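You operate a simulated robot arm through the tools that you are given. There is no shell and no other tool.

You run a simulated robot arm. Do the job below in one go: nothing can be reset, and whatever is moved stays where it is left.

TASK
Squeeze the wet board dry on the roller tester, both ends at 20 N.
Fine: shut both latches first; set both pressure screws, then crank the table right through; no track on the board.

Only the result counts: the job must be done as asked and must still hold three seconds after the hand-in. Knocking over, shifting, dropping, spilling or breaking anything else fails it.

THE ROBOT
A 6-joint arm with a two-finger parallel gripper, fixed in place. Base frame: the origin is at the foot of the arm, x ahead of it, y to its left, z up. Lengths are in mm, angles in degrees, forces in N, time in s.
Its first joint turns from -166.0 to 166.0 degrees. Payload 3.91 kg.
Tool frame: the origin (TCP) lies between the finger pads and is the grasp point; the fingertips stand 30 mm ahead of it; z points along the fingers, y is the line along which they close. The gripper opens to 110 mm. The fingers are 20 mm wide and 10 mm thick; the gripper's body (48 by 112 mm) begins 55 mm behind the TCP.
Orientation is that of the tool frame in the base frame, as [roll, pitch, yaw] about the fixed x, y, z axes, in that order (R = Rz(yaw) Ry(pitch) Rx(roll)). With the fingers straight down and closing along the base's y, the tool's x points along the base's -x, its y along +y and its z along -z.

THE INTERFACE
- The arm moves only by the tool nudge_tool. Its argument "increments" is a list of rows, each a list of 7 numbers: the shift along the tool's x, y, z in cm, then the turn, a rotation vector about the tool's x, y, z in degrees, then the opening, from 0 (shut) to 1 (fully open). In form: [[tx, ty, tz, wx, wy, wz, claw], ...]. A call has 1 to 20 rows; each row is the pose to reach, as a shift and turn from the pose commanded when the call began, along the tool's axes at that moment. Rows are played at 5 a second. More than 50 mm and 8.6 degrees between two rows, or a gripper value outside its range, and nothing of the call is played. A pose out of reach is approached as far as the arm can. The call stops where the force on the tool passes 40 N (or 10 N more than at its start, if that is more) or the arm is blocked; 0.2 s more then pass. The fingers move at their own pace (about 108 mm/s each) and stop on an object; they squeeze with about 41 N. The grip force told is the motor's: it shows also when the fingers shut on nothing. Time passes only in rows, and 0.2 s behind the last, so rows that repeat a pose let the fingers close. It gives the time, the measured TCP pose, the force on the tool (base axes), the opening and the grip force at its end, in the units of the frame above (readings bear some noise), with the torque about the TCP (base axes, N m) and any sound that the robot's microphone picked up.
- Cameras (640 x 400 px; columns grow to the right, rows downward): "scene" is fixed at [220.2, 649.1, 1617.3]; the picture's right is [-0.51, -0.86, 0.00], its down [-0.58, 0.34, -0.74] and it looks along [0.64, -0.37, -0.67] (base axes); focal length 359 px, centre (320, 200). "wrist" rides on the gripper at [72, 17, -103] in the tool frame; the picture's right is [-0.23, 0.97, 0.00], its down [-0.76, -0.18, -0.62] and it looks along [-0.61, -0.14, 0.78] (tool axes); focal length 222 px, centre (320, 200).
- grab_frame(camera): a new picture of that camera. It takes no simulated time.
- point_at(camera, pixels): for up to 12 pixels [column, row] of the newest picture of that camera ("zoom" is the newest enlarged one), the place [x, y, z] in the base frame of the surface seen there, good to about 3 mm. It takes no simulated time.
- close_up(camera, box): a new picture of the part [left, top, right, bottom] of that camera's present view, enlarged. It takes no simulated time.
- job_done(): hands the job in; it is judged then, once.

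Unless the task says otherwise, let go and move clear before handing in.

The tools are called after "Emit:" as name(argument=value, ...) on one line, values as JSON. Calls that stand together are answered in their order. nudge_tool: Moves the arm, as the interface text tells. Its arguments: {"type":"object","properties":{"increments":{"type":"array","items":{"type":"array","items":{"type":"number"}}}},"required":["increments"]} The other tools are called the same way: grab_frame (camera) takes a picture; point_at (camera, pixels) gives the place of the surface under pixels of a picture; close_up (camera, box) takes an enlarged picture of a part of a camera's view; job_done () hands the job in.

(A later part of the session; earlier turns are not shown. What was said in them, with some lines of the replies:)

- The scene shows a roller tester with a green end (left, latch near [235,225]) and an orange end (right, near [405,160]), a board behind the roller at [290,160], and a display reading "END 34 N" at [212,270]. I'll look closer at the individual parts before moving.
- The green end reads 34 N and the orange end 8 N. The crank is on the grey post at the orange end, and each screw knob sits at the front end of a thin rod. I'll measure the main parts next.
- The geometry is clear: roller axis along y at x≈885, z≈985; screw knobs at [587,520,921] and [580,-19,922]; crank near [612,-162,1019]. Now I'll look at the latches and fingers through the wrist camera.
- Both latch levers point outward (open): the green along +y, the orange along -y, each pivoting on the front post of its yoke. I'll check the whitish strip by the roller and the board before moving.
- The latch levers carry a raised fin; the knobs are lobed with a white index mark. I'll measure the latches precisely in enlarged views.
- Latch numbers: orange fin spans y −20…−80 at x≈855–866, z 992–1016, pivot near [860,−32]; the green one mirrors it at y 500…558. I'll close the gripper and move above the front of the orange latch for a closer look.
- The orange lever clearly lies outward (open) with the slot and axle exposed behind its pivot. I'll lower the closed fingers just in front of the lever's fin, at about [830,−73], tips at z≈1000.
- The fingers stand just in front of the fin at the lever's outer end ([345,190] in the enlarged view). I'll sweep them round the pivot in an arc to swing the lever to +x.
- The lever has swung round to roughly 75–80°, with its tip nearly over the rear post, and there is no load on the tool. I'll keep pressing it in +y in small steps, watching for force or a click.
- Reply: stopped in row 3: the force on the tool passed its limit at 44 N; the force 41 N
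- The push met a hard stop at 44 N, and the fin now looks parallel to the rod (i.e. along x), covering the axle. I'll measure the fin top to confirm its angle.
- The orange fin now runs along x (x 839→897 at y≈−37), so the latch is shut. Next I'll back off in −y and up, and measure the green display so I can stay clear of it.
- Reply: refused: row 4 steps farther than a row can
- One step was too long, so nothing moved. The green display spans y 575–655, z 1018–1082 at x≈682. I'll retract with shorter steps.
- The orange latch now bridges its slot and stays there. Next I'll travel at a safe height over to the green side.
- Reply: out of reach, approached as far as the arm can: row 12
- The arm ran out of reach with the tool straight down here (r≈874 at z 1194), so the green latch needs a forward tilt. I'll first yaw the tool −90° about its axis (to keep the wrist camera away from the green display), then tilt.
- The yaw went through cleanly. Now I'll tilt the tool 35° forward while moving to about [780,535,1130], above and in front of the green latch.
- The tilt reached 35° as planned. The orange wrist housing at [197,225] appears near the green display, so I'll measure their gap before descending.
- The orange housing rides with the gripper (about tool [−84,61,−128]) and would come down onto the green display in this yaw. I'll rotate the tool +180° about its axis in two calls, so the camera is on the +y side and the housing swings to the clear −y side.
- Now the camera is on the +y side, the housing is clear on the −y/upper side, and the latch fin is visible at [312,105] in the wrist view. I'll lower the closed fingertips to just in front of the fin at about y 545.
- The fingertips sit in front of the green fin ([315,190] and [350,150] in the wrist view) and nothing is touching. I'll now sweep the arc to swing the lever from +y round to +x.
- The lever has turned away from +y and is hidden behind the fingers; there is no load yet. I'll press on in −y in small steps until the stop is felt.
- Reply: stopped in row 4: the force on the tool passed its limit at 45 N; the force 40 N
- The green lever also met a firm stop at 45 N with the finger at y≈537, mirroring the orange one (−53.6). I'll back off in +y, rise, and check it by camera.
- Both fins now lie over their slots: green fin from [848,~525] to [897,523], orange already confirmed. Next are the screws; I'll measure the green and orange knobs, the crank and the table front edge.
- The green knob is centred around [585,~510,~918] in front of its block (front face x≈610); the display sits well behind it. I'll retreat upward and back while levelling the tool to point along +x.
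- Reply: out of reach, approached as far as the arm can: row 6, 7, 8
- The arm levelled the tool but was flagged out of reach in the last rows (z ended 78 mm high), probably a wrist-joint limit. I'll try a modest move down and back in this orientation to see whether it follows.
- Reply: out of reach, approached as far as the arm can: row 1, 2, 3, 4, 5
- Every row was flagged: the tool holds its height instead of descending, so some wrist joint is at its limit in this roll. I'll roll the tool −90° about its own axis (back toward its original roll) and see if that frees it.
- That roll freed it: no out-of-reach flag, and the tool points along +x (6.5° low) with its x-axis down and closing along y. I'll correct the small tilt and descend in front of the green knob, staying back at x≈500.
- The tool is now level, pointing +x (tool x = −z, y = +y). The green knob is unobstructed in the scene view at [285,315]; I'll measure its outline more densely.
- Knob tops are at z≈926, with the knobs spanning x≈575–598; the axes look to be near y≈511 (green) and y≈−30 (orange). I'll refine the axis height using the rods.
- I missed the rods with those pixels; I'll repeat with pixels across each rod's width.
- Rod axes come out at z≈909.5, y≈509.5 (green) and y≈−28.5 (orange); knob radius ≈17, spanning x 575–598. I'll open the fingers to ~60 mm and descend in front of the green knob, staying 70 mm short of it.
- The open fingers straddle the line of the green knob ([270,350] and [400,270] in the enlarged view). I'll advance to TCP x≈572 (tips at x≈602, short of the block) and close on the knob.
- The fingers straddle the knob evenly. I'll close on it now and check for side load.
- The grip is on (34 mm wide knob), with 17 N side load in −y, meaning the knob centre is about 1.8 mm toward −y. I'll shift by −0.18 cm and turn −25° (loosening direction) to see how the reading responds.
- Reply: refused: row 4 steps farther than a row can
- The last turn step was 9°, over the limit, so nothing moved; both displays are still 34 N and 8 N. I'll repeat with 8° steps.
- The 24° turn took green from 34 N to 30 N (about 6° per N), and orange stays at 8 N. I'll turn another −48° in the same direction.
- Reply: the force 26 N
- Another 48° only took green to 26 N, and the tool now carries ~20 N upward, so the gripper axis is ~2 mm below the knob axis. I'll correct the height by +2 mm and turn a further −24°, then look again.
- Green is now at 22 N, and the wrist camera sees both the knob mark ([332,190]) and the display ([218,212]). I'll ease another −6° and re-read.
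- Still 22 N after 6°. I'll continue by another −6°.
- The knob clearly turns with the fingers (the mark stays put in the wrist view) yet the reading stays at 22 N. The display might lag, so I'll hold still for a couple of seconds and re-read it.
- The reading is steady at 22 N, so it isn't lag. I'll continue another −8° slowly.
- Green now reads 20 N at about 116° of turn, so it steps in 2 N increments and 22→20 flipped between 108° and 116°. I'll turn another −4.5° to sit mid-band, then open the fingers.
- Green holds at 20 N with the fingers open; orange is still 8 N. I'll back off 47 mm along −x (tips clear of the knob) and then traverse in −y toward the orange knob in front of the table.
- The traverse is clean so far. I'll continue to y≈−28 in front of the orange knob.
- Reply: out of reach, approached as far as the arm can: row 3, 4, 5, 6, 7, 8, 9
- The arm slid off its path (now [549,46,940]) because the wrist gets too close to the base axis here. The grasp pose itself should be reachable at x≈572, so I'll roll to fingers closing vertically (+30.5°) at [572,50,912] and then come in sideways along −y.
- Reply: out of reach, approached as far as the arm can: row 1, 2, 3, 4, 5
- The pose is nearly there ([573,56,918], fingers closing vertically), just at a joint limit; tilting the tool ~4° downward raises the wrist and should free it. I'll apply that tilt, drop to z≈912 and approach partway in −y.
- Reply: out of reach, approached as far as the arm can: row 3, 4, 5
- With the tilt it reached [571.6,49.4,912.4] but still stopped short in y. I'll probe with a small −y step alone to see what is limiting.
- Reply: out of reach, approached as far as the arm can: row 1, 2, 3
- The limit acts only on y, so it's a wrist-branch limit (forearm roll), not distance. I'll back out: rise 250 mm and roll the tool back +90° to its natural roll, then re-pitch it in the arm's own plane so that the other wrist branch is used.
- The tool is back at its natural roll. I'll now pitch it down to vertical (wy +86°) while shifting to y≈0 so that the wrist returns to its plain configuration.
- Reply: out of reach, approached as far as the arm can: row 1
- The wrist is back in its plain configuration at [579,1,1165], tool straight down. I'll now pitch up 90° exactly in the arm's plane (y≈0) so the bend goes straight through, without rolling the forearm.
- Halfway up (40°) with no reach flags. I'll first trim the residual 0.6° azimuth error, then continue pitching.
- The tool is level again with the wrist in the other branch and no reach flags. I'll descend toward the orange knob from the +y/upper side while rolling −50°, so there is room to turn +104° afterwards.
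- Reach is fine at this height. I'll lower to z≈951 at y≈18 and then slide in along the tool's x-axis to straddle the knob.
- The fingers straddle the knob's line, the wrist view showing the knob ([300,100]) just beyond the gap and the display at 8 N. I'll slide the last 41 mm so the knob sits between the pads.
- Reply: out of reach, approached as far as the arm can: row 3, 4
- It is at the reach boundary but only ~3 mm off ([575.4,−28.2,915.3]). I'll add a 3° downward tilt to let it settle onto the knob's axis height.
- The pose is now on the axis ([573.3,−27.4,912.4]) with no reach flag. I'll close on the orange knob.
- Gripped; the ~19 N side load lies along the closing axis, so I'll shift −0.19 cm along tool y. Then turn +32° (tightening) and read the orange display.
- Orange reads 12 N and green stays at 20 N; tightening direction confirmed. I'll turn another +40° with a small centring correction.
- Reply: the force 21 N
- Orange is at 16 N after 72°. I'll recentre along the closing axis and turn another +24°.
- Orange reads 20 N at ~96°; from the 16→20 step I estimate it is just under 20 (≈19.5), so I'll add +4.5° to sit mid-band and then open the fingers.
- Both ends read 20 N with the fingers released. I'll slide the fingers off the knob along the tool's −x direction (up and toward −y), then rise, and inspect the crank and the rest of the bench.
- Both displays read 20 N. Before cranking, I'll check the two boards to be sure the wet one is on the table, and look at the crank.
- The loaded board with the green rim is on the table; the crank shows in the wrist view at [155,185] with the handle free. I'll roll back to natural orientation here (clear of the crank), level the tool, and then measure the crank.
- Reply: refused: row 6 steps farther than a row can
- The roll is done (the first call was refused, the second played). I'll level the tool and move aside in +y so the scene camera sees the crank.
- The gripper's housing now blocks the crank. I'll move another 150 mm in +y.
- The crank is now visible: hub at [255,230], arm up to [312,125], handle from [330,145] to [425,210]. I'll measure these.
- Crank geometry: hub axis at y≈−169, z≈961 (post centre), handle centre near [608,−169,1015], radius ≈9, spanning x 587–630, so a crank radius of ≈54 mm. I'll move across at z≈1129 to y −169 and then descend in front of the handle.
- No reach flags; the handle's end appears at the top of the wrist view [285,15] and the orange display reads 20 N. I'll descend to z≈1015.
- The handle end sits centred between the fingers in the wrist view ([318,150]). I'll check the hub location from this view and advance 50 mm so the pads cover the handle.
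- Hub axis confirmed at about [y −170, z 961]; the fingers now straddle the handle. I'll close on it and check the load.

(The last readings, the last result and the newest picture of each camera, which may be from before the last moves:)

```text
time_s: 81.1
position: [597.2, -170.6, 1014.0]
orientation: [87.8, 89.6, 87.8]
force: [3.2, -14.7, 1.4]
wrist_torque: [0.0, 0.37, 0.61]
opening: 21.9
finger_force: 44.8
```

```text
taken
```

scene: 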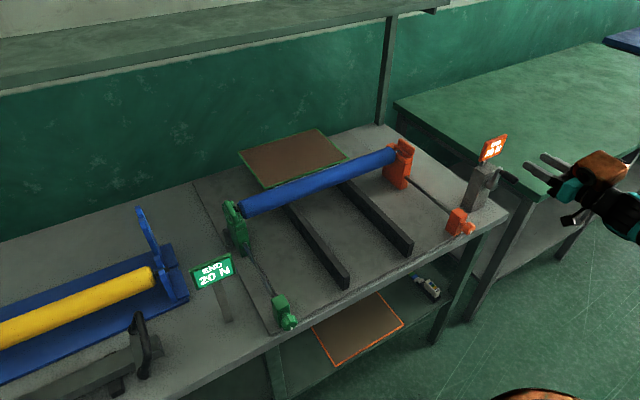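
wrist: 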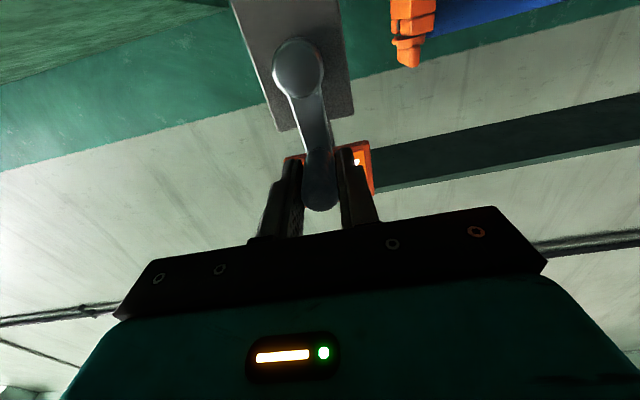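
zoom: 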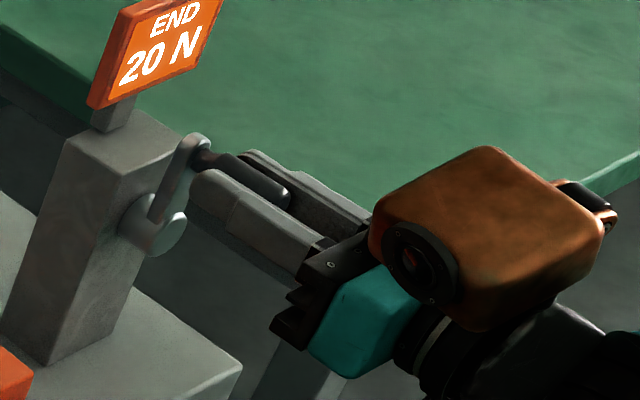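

The handle is held (22 mm diameter). I'll try a small swing of 24° in the positive sense about +x (handle toward −y) to see which way the table moves.

Emit:
nudge_tool(increments=[[0.013, -0.496, 0, 0, 0, 0, 0.05], [0.051, -0.861, 0, 0, 0, 0, 0.05], [0.115, -1.22, 0, 0, 0, 0, 0.05], [0.203, -1.577, 0, 0, 0, 0, 0.05], [0.316, -1.93, 0, 0, 0, 0, 0.05], [0.454, -2.265, 0, 0, 0, 0, 0.05]])

Emit:
grab_frame(camera="scene")

Emit:
grab_frame(camera="wrist")

Emit:
close_up(camera="scene", box=[235, 120, 355, 200])

```text
time_s: 82.5
position: [597.0, -191.6, 1010.7]
orientation: [78.7, 89.7, 78.8]
force: [1.9, 0.4, 0.8]
wrist_torque: [0.04, -0.35, -0.9]
opening: 21.6
finger_force: 44.7
```

```text
taken
```

scene: 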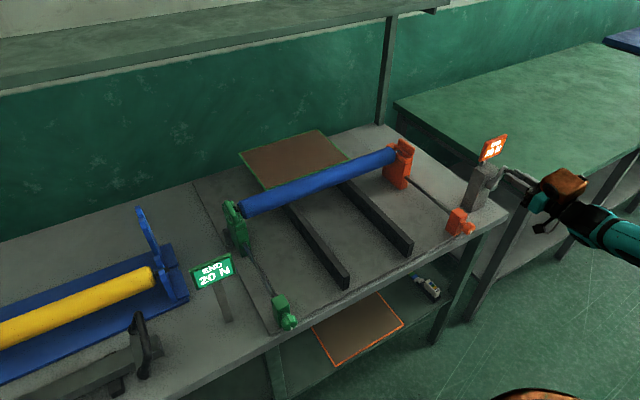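

```text
taken
```

wrist: 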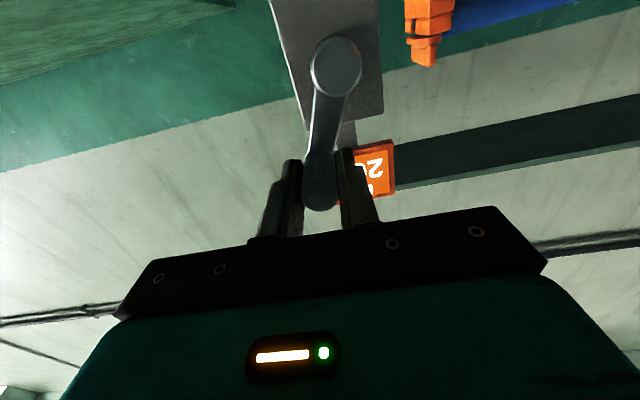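

```text
5.00 times, centred on (295, 160) of scene
```

zoom: 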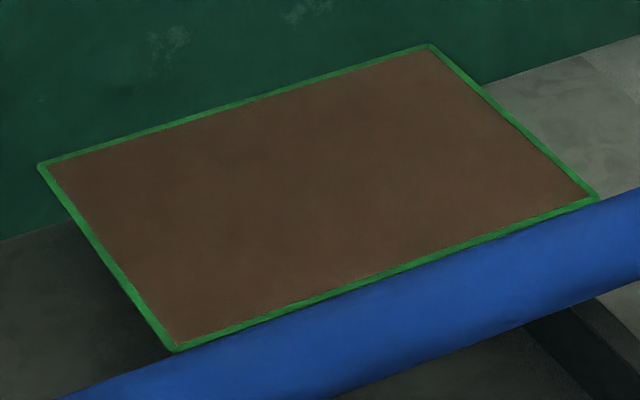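

The board edged toward the roller, so this is the right direction, and the handle turned freely with negligible force. I'll carry on for a quarter turn to check the circle's fit before the board reaches the roller.

Emit:
point_at(camera="scene", pixels=[[241, 153], [320, 131], [260, 180], [300, 160]])

Emit:
nudge_tool(increments=[[0.895, -1.378, 0, 0, 0, 0, 0.05], [2.171, -2.411, 0, 0, 0, 0, 0.05], [3.704, -3.0, 0, 0, 0, 0, 0.05], [5.345, -3.086, 0, 0, 0, 0, 0.05], [6.931, -2.661, 0, 0, 0, 0, 0.05]])

Emit:
grab_frame(camera="scene")

Emit:
grab_frame(camera="wrist")

```text
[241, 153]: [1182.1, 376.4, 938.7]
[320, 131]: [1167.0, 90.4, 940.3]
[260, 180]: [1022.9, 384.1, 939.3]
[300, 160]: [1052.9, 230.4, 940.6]
```

```text
time_s: 83.4
position: [597.4, -225.1, 962.9]
orientation: [103.1, 89.5, 102.8]
force: [0.0, -40.7, 1.9]
wrist_torque: [0.01, 1.29, 0.59]
opening: 21.8
finger_force: 45.2
stopped in row 4: the force on the tool passed its limit at 42 N (the readings are from after the stop); the commanded pose is now the measured one
```

```text
taken
```

scene: 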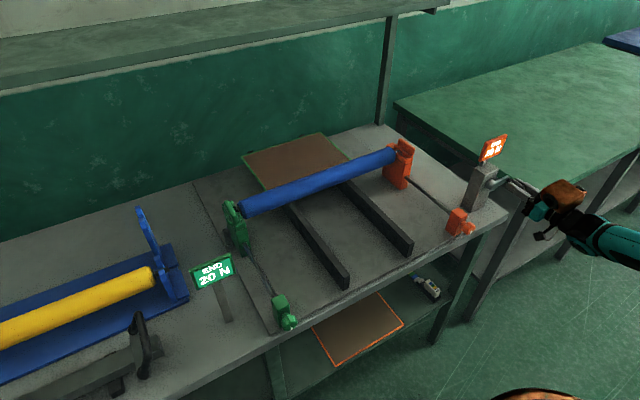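

```text
taken
```

wrist: 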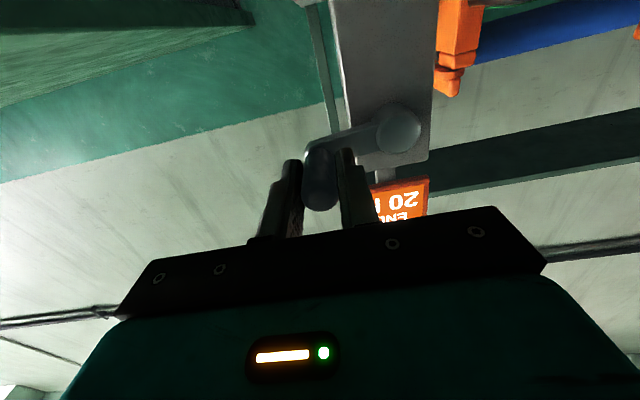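

It stopped at about 90° of crank angle: the handle pulls outward in −y with 41 N, so the true crank radius is larger than I assumed (about 54.5–56 mm). I'll ease −2 mm in y and read the force to calibrate.

Emit:
nudge_tool(increments=[[0, -0.1, 0, 0, 0, 0, 0.05], [0, -0.2, 0, 0, 0, 0, 0.05]])

```text
time_s: 84.0
position: [597.5, -225.7, 963.4]
orientation: [97.2, 89.6, 97.2]
force: [-2.8, -32.3, 0.4]
wrist_torque: [0.02, 0.85, 0.69]
opening: 21.7
finger_force: 45.0
```

Two millimetres reduced the pull from 41 N to 32 N. I'll continue in −y in small steps to find the force-free handle position.

Emit:
nudge_tool(increments=[[0, -0.15, 0, 0, 0, 0, 0.05], [0, -0.3, 0, 0, 0, 0, 0.05], [0, -0.3, 0, 0, 0, 0, 0.05]])

```text
time_s: 84.8
position: [597.2, -226.1, 965.0]
orientation: [94.0, 89.7, 94.2]
force: [-4.2, 26.2, -3.7]
wrist_torque: [-0.03, -0.41, -0.45]
opening: 21.8
finger_force: 44.9
```

The force crossed zero near y≈−225.7, so the crank radius is ≈55 mm about [−170.7, 960]. With that calibration I'll continue the circle through the lower quarter.

Emit:
nudge_tool(increments=[[0.3, 0.15, 0, 0, 0, 0, 0.05], [1.355, 0.223, 0, 0, 0, 0, 0.05], [2.724, 0.655, 0, 0, 0, 0, 0.05], [3.935, 1.427, 0, 0, 0, 0, 0.05], [4.906, 2.485, 0, 0, 0, 0, 0.05], [5.568, 3.759, 0, 0, 0, 0, 0.05], [5.879, 5.16, 0, 0, 0, 0, 0.05]])

Emit:
grab_frame(camera="scene")

Emit:
grab_frame(camera="wrist")

```text
time_s: 86.4
position: [597.3, -175.7, 904.7]
orientation: [107.9, 89.6, 107.9]
force: [-12.3, 0.0, 1.7]
wrist_torque: [0.01, 1.07, 0.9]
opening: 21.7
finger_force: 44.8
```

```text
taken
```

scene: 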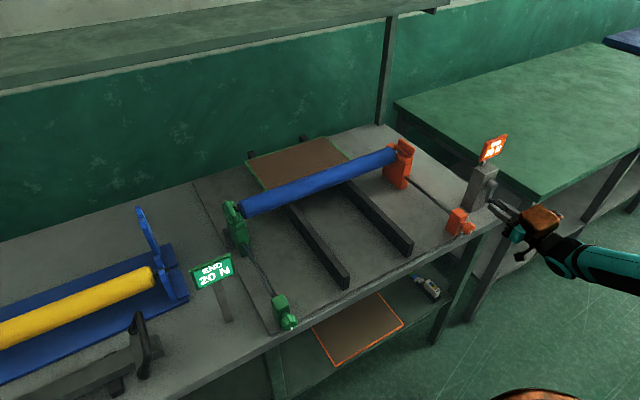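

```text
taken
```

wrist: 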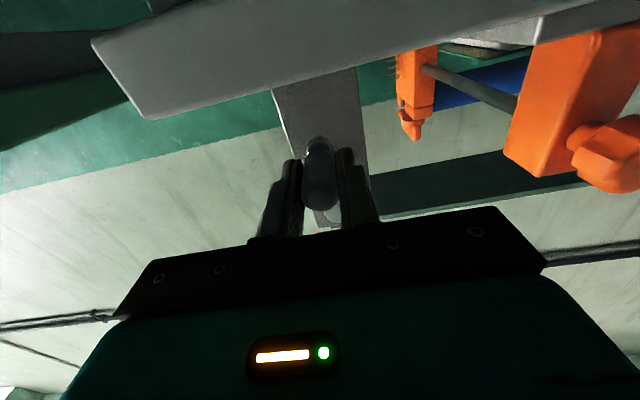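

The lower half went smoothly (force ≈12 N at most). I'll measure how far the board has travelled, to know the feed per turn.

Emit:
close_up(camera="scene", box=[235, 120, 355, 200])

Emit:
point_at(camera="zoom", pixels=[[70, 205], [90, 205], [455, 85], [300, 160], [130, 290], [550, 200]])

```text
5.00 times, centred on (295, 160) of scene
```

zoom: 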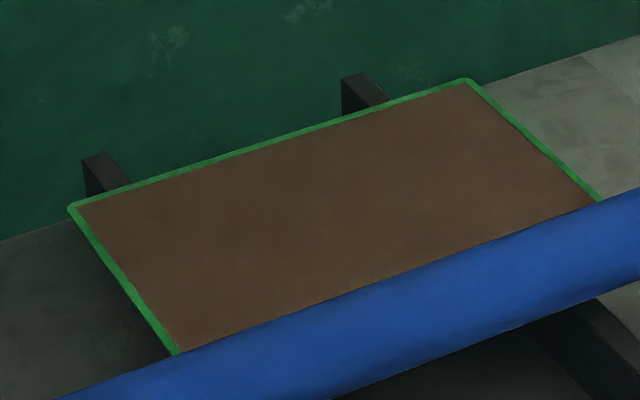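

```text
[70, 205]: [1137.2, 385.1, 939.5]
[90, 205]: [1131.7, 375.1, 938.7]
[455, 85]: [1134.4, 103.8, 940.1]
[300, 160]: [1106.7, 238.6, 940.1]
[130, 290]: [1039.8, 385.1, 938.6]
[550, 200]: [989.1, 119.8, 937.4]
```

The rear edge moved from x≈1189 to 1137 in half a turn, i.e. ≈105 mm per turn, so the board's front edge is still ≈45 mm short of the nip. I'll go on to 265° to calibrate the other side of the circle before the board is under the roller.

Emit:
nudge_tool(increments=[[-0.064, 1.435, 0, 0, 0, 0, 0.05], [-0.495, 2.804, 0, 0, 0, 0, 0.05], [-1.267, 4.015, 0, 0, 0, 0, 0.05], [-2.325, 4.986, 0, 0, 0, 0, 0.05], [-3.599, 5.648, 0, 0, 0, 0, 0.05], [-5.0, 5.959, 0, 0, 0, 0, 0.05]])

Emit:
grab_frame(camera="wrist")

Emit:
close_up(camera="scene", box=[235, 120, 355, 200])

```text
time_s: 87.8
position: [597.7, -114.6, 957.4]
orientation: [62.7, 89.7, 62.8]
force: [-5.0, 17.8, -0.7]
wrist_torque: [-0.05, -1.35, -0.64]
opening: 21.6
finger_force: 44.8
```

```text
taken
```

wrist: 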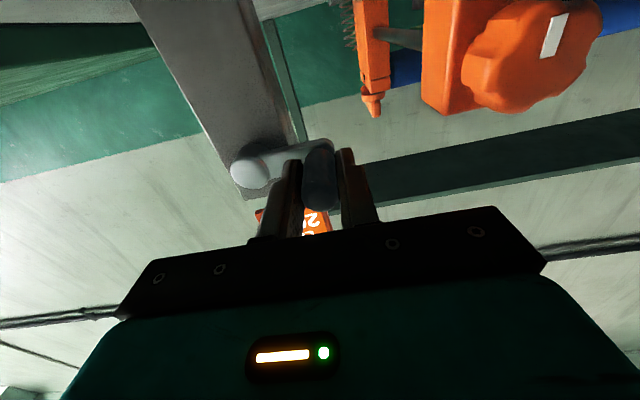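

```text
5.00 times, centred on (295, 160) of scene
```

zoom: 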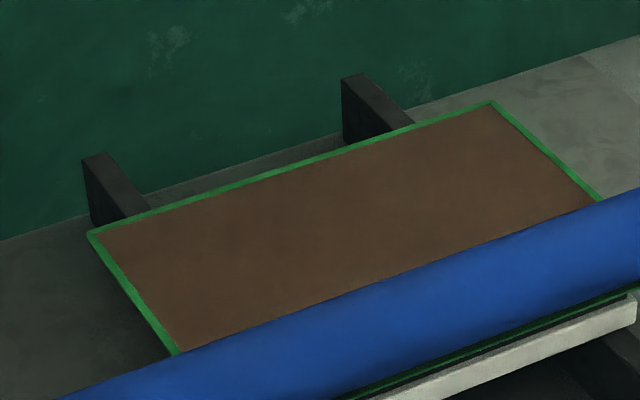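

The board's front edge and white bar have just emerged in front of the roller, so squeezing has begun; the side force gives a centre of y≈−170.35 and R≈55.35. I'll keep going with a continuous 300° sweep so the board doesn't dwell.

Emit:
nudge_tool(increments=[[-1.441, 0.007, 0, 0, 0, 0, 0.05], [-2.819, -0.428, 0, 0, 0, 0, 0.05], [-4.038, -1.204, 0, 0, 0, 0, 0.05], [-5.014, -2.269, 0, 0, 0, 0, 0.05], [-5.681, -3.551, 0, 0, 0, 0, 0.05], [-5.994, -4.961, 0, 0, 0, 0, 0.05], [-5.931, -6.405, 0, 0, 0, 0, 0.05], [-5.496, -7.783, 0, 0, 0, 0, 0.05], [-4.72, -9.002, 0, 0, 0, 0, 0.05], [-3.655, -9.978, 0, 0, 0, 0, 0.05], [-2.373, -10.645, 0, 0, 0, 0, 0.05], [-0.963, -10.958, 0, 0, 0, 0, 0.05], [0.481, -10.895, 0, 0, 0, 0, 0.05], [1.859, -10.46, 0, 0, 0, 0, 0.05], [3.078, -9.684, 0, 0, 0, 0, 0.05], [4.054, -8.619, 0, 0, 0, 0, 0.05], [4.721, -7.337, 0, 0, 0, 0, 0.05], [5.034, -5.927, 0, 0, 0, 0, 0.05], [4.971, -4.483, 0, 0, 0, 0, 0.05], [4.536, -3.105, 0, 0, 0, 0, 0.05]])

Emit:
grab_frame(camera="scene")

Emit:
grab_frame(camera="wrist")

```text
time_s: 92.0
position: [595.5, -147.1, 909.6]
orientation: [96.8, 89.7, 96.7]
force: [-0.3, -4.5, 6.9]
wrist_torque: [0.01, 0.41, 0.99]
opening: 21.5
finger_force: 45.1
```

```text
taken
```

scene: 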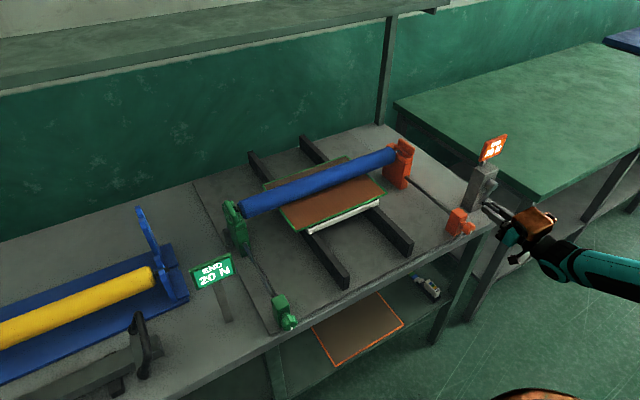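

```text
taken
```

wrist: 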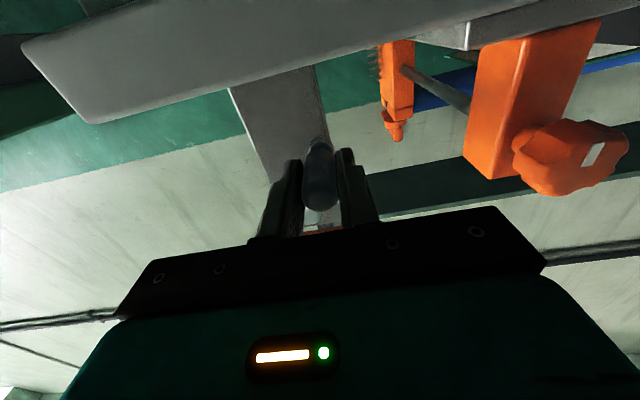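

The board is passing evenly — the squeezed part ahead of the roller is lighter — with only ~7 N on the tool and displays still at 20 N. I'll continue with another 300° sweep.

Emit:
nudge_tool(increments=[[-0.776, 1.219, 0, 0, 0, 0, 0.05], [-1.841, 2.195, 0, 0, 0, 0, 0.05], [-3.123, 2.862, 0, 0, 0, 0, 0.05], [-4.533, 3.175, 0, 0, 0, 0, 0.05], [-5.977, 3.112, 0, 0, 0, 0, 0.05], [-7.355, 2.677, 0, 0, 0, 0, 0.05], [-8.574, 1.901, 0, 0, 0, 0, 0.05], [-9.55, 0.836, 0, 0, 0, 0, 0.05], [-10.217, -0.446, 0, 0, 0, 0, 0.05], [-10.53, -1.856, 0, 0, 0, 0, 0.05], [-10.467, -3.3, 0, 0, 0, 0, 0.05], [-10.032, -4.678, 0, 0, 0, 0, 0.05], [-9.256, -5.897, 0, 0, 0, 0, 0.05], [-8.191, -6.873, 0, 0, 0, 0, 0.05], [-6.909, -7.54, 0, 0, 0, 0, 0.05], [-5.499, -7.853, 0, 0, 0, 0, 0.05], [-4.055, -7.79, 0, 0, 0, 0, 0.05], [-2.677, -7.355, 0, 0, 0, 0, 0.05], [-1.458, -6.579, 0, 0, 0, 0, 0.05], [-0.482, -5.514, 0, 0, 0, 0, 0.05]])

Emit:
grab_frame(camera="scene")

Emit:
close_up(camera="scene", box=[220, 120, 440, 290])

Emit:
grab_frame(camera="wrist")

```text
time_s: 96.2
position: [597.0, -202.3, 914.8]
orientation: [86.4, 89.8, 86.3]
force: [-0.3, 6.8, 11.6]
wrist_torque: [0.03, 0.95, 0.9]
opening: 21.7
finger_force: 45.2
```

```text
taken
```

scene: 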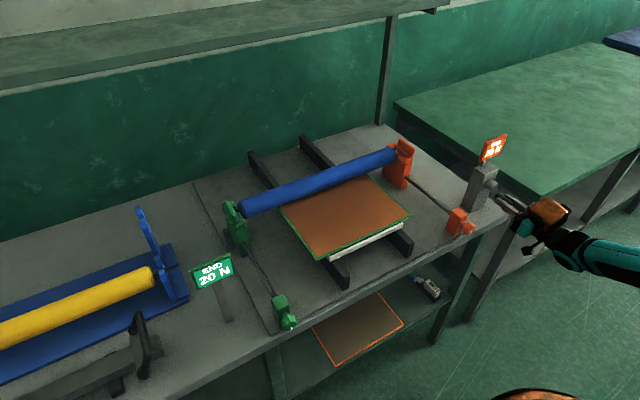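

```text
2.35 times, centred on (330, 205) of scene
```

zoom: 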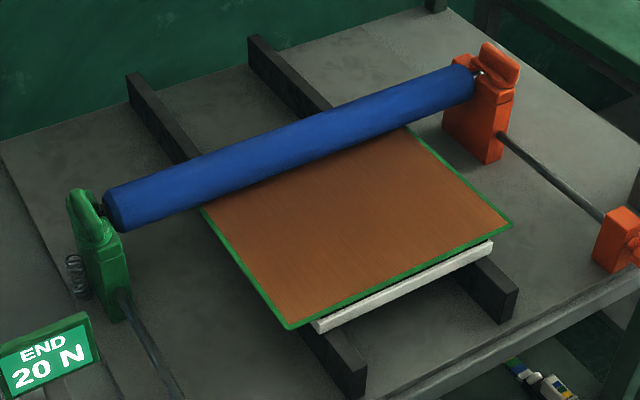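

```text
taken
```

wrist: 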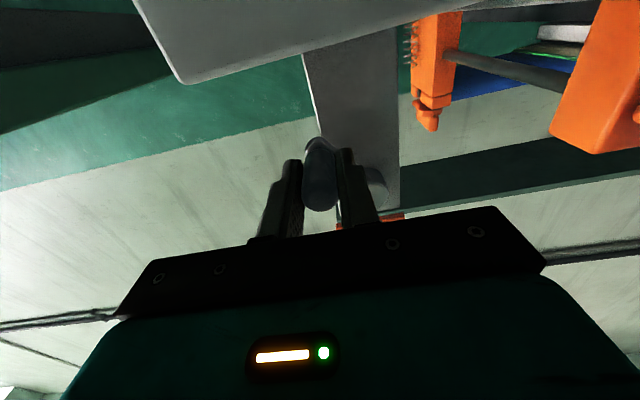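

Nearly the whole board is through, an even lighter brown, with both ends still at 20 N and no load trouble. I'll continue another 300° to carry the rear edge clear past the roller.

Emit:
nudge_tool(increments=[[0.667, 1.282, 0, 0, 0, 0, 0.05], [0.98, 2.692, 0, 0, 0, 0, 0.05], [0.917, 4.136, 0, 0, 0, 0, 0.05], [0.482, 5.514, 0, 0, 0, 0, 0.05], [-0.294, 6.733, 0, 0, 0, 0, 0.05], [-1.359, 7.709, 0, 0, 0, 0, 0.05], [-2.641, 8.376, 0, 0, 0, 0, 0.05], [-4.051, 8.689, 0, 0, 0, 0, 0.05], [-5.495, 8.626, 0, 0, 0, 0, 0.05], [-6.873, 8.191, 0, 0, 0, 0, 0.05], [-8.092, 7.415, 0, 0, 0, 0, 0.05], [-9.068, 6.35, 0, 0, 0, 0, 0.05], [-9.735, 5.068, 0, 0, 0, 0, 0.05], [-10.048, 3.658, 0, 0, 0, 0, 0.05], [-9.985, 2.214, 0, 0, 0, 0, 0.05], [-9.55, 0.836, 0, 0, 0, 0, 0.05], [-8.774, -0.383, 0, 0, 0, 0, 0.05], [-7.709, -1.359, 0, 0, 0, 0, 0.05], [-6.427, -2.026, 0, 0, 0, 0, 0.05], [-5.017, -2.339, 0, 0, 0, 0, 0.05]])

Emit:
grab_frame(camera="scene")

Emit:
close_up(camera="scene", box=[220, 120, 440, 290])

Emit:
grab_frame(camera="wrist")

```text
time_s: 99.4
position: [597.5, -171.1, 1014.4]
orientation: [74.6, 89.8, 75.0]
force: [-1.0, 38.2, 0.6]
wrist_torque: [-0.02, -0.23, -0.9]
opening: 21.9
finger_force: 44.8
stopped in row 15: the force on the tool passed its limit at 57 N (the readings are from after the stop); the commanded pose is now the measured one
```

```text
taken
```

scene: 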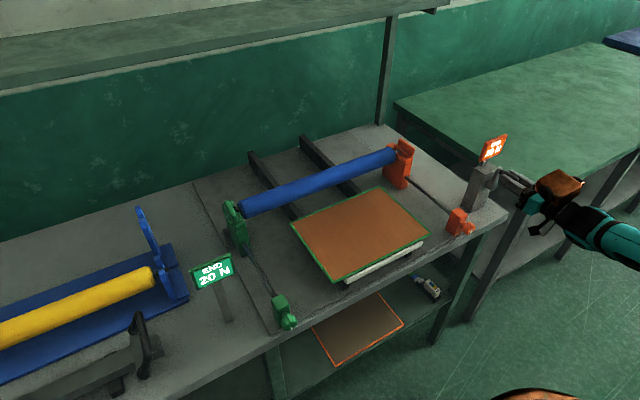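

```text
2.35 times, centred on (330, 205) of scene
```

zoom: 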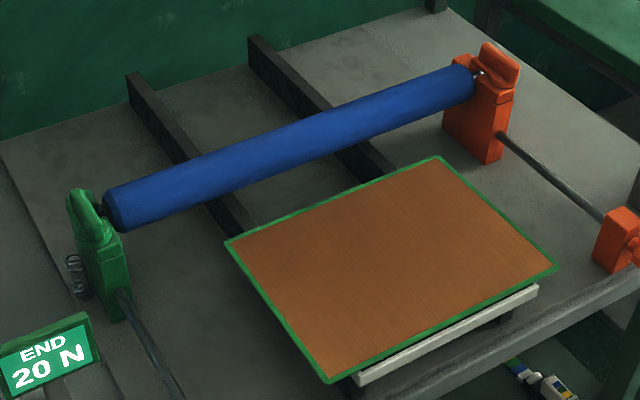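

```text
taken
```

wrist: 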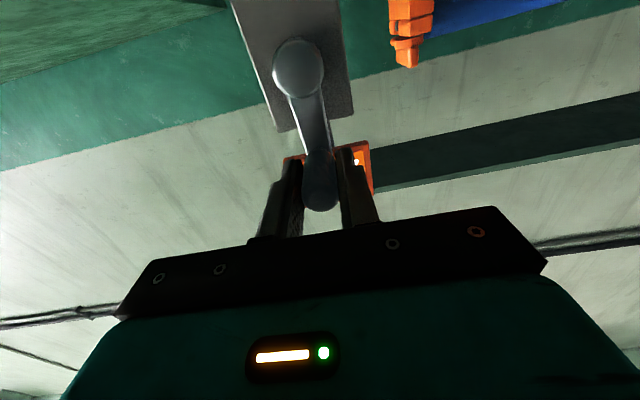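

The crank hit its end stop after three full turns, and the table is right through with the board entirely past the roller. I'll inspect the board surface and both displays up close.

Emit:
close_up(camera="scene", box=[285, 180, 430, 290])

Emit:
point_at(camera="scene", pixels=[[292, 222], [380, 190], [335, 280], [428, 240]])

Emit:
close_up(camera="scene", box=[440, 130, 540, 210])

Emit:
close_up(camera="scene", box=[200, 180, 420, 320])

```text
3.64 times, centred on (358, 235) of scene
```

zoom: 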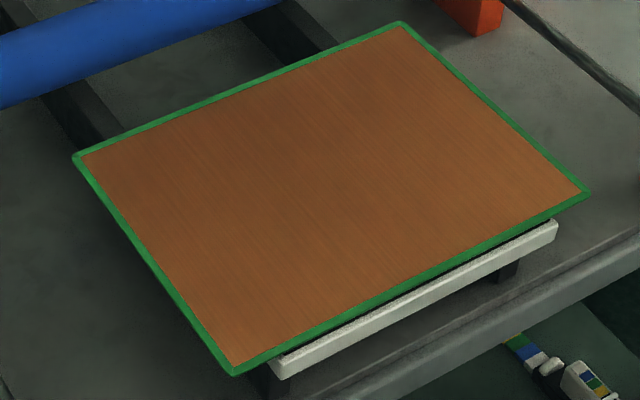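

```text
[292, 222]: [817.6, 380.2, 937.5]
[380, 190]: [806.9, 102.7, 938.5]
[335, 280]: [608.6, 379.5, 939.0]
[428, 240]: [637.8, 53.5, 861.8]
```

```text
5.00 times, centred on (490, 170) of scene
```

zoom: 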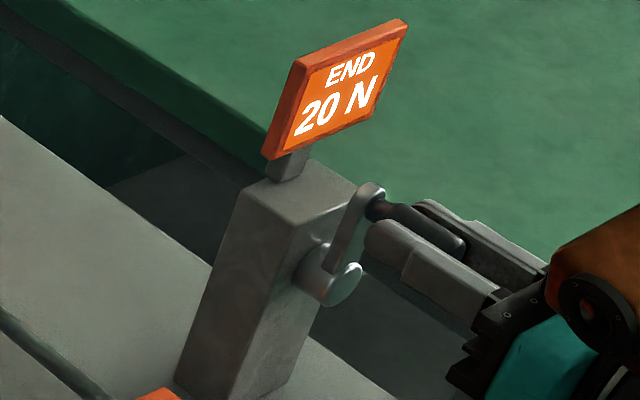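

```text
2.86 times, centred on (310, 250) of scene
```

zoom: 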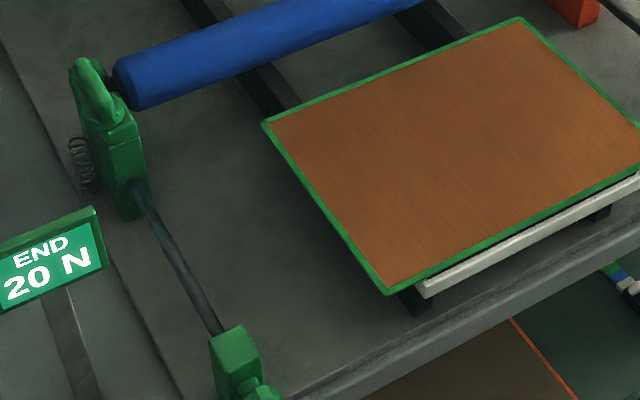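

The board is a uniform dry tone with no stripe or track, and both ends still read 20 N. I'll ease the side load slightly, open the fingers and back straight off the handle along −x.

Emit:
nudge_tool(increments=[[0, 0.1, 0, 0, 0, 0, 0.05], [0, 0.1, 0, 0, 0, 0, 0.4], [0, 0.1, 0, 0, 0, 0, 0.5], [0, 0.1, -1.5, 0, 0, 0, 0.5], [0, 0.1, -3, 0, 0, 0, 0.5], [0, 0.1, -5, 0, 0, 0, 0.5]])

Emit:
close_up(camera="scene", box=[440, 130, 560, 220])

Emit:
grab_frame(camera="wrist")

```text
time_s: 100.8
position: [547.1, -172.6, 1014.2]
orientation: [94.7, 89.7, 94.9]
force: [0.2, 1.0, 0.6]
wrist_torque: [-0.02, -0.05, -0.02]
opening: 55.1
finger_force: 0.0
```

```text
4.44 times, centred on (500, 175) of scene
```

zoom: 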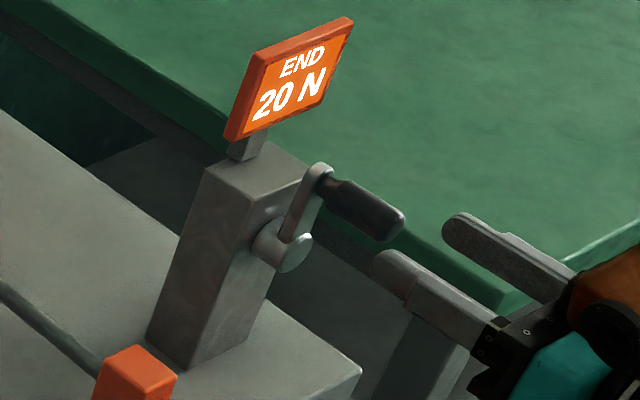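

```text
taken
```

wrist: 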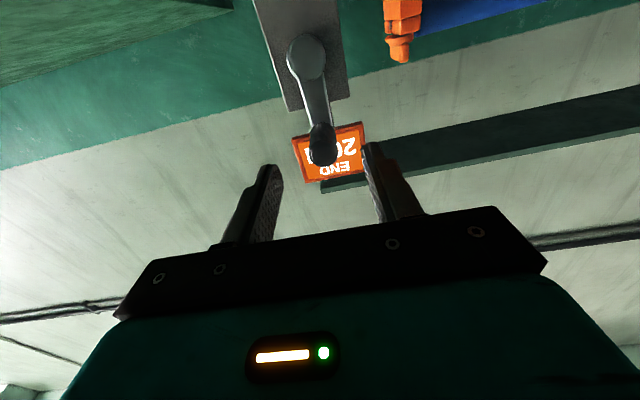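

The fingers are clear of the handle, the crank stays at its stop, and the display holds 20 N. I'll rise well clear and take a last look at everything.

Emit:
nudge_tool(increments=[[-3, 0, 0, 0, 0, 0, 0.5], [-6, 0, 0, 0, 0, 0, 0.5], [-10, 0, 0, 0, 0, 0, 0.5], [-14, 0, 0, 0, 0, 0, 0.5], [-17, 0, 0, 0, 0, 0, 0.5], [-17, 0, 0, 0, 0, 0, 0.5], [-17, 0, 0, 0, 0, 0, 0.5], [-17, 0, 0, 0, 0, 0, 0.5], [-17, 0, 0, 0, 0, 0, 0.5]])

Emit:
grab_frame(camera="scene")

Emit:
close_up(camera="scene", box=[180, 180, 310, 330])

Emit:
close_up(camera="scene", box=[370, 120, 530, 250])

Emit:
close_up(camera="scene", box=[280, 180, 440, 290])

```text
time_s: 102.8
position: [546.9, -173.7, 1183.4]
orientation: [93.4, 89.7, 93.7]
force: [-1.1, 0.6, 0.1]
wrist_torque: [-0.03, 0.0, -0.01]
opening: 55.0
finger_force: 0.1
```

```text
taken
```

scene: 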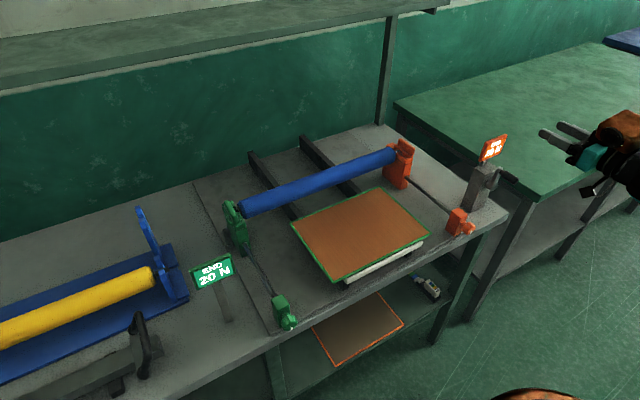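

```text
2.67 times, centred on (245, 255) of scene
```

zoom: 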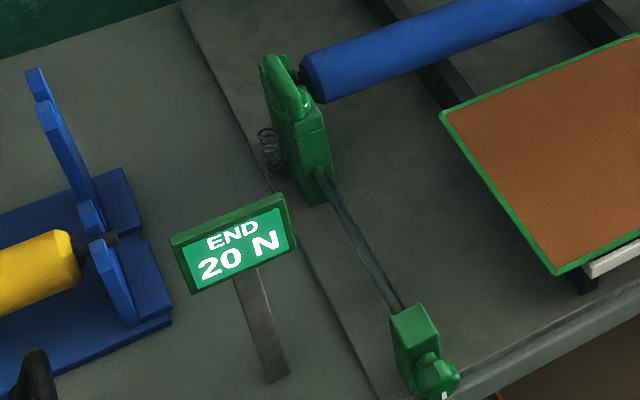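

```text
3.08 times, centred on (450, 185) of scene
```

zoom: 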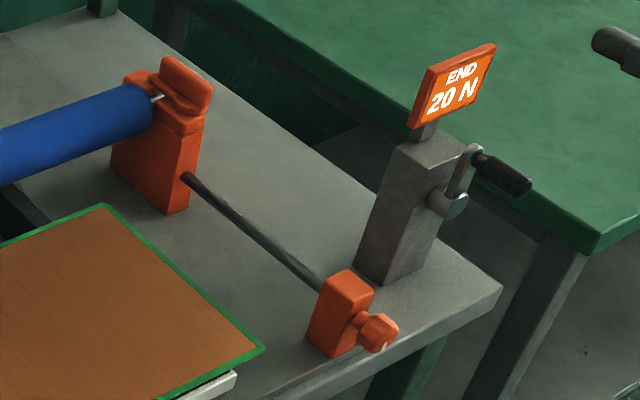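

```text
3.64 times, centred on (360, 235) of scene
```

zoom: 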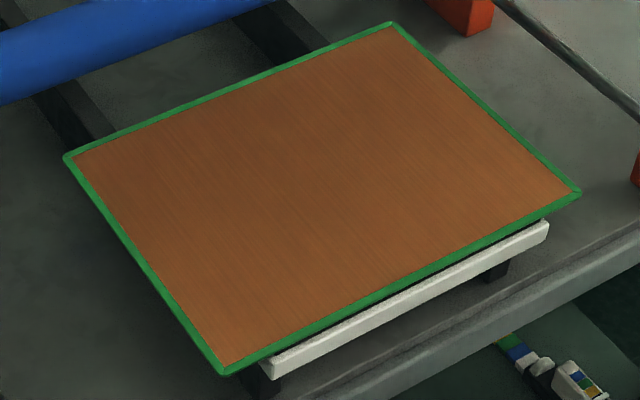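

Everything checks out. Both latch fins lie over their slots, both displays read 20 N, and the table is at its end stop. The whole board is an even dry brown with no track, nothing else has moved, and the arm is clear. I'm handing the job in.

Emit:
job_done()

```text
The job is handed in.
```

The board went right through the roller tester with both ends at 20 N, and I've handed the job in. The result hasn't been reported back to me.

- **Latches:** I shut both before touching anything else. Each met a firm stop and now lies across its slot.
- **Pressure screws:** the green end came down from 34 N and the orange end up from 8 N. The displays move in 2 N steps, so I set each screw near the middle of its 20 N step. Both still read 20 N after the pass.
- **Cranking:** the table took three full turns to reach its end stop. While finding the crank's exact radius I paused a few times before the board reached the roller, and once as its front edge was entering. After that it ran with only brief stops of about 0.2 s between moves.
- **Board:** it is an even, lighter brown all over, with no track or wet stripe visible in the pictures. I took the green-rimmed board already on the table as the wet one and left the orange-rimmed board on the shelf alone.

Nothing else looks moved or knocked in the last pictures. The gripper has let go and the arm is clear.
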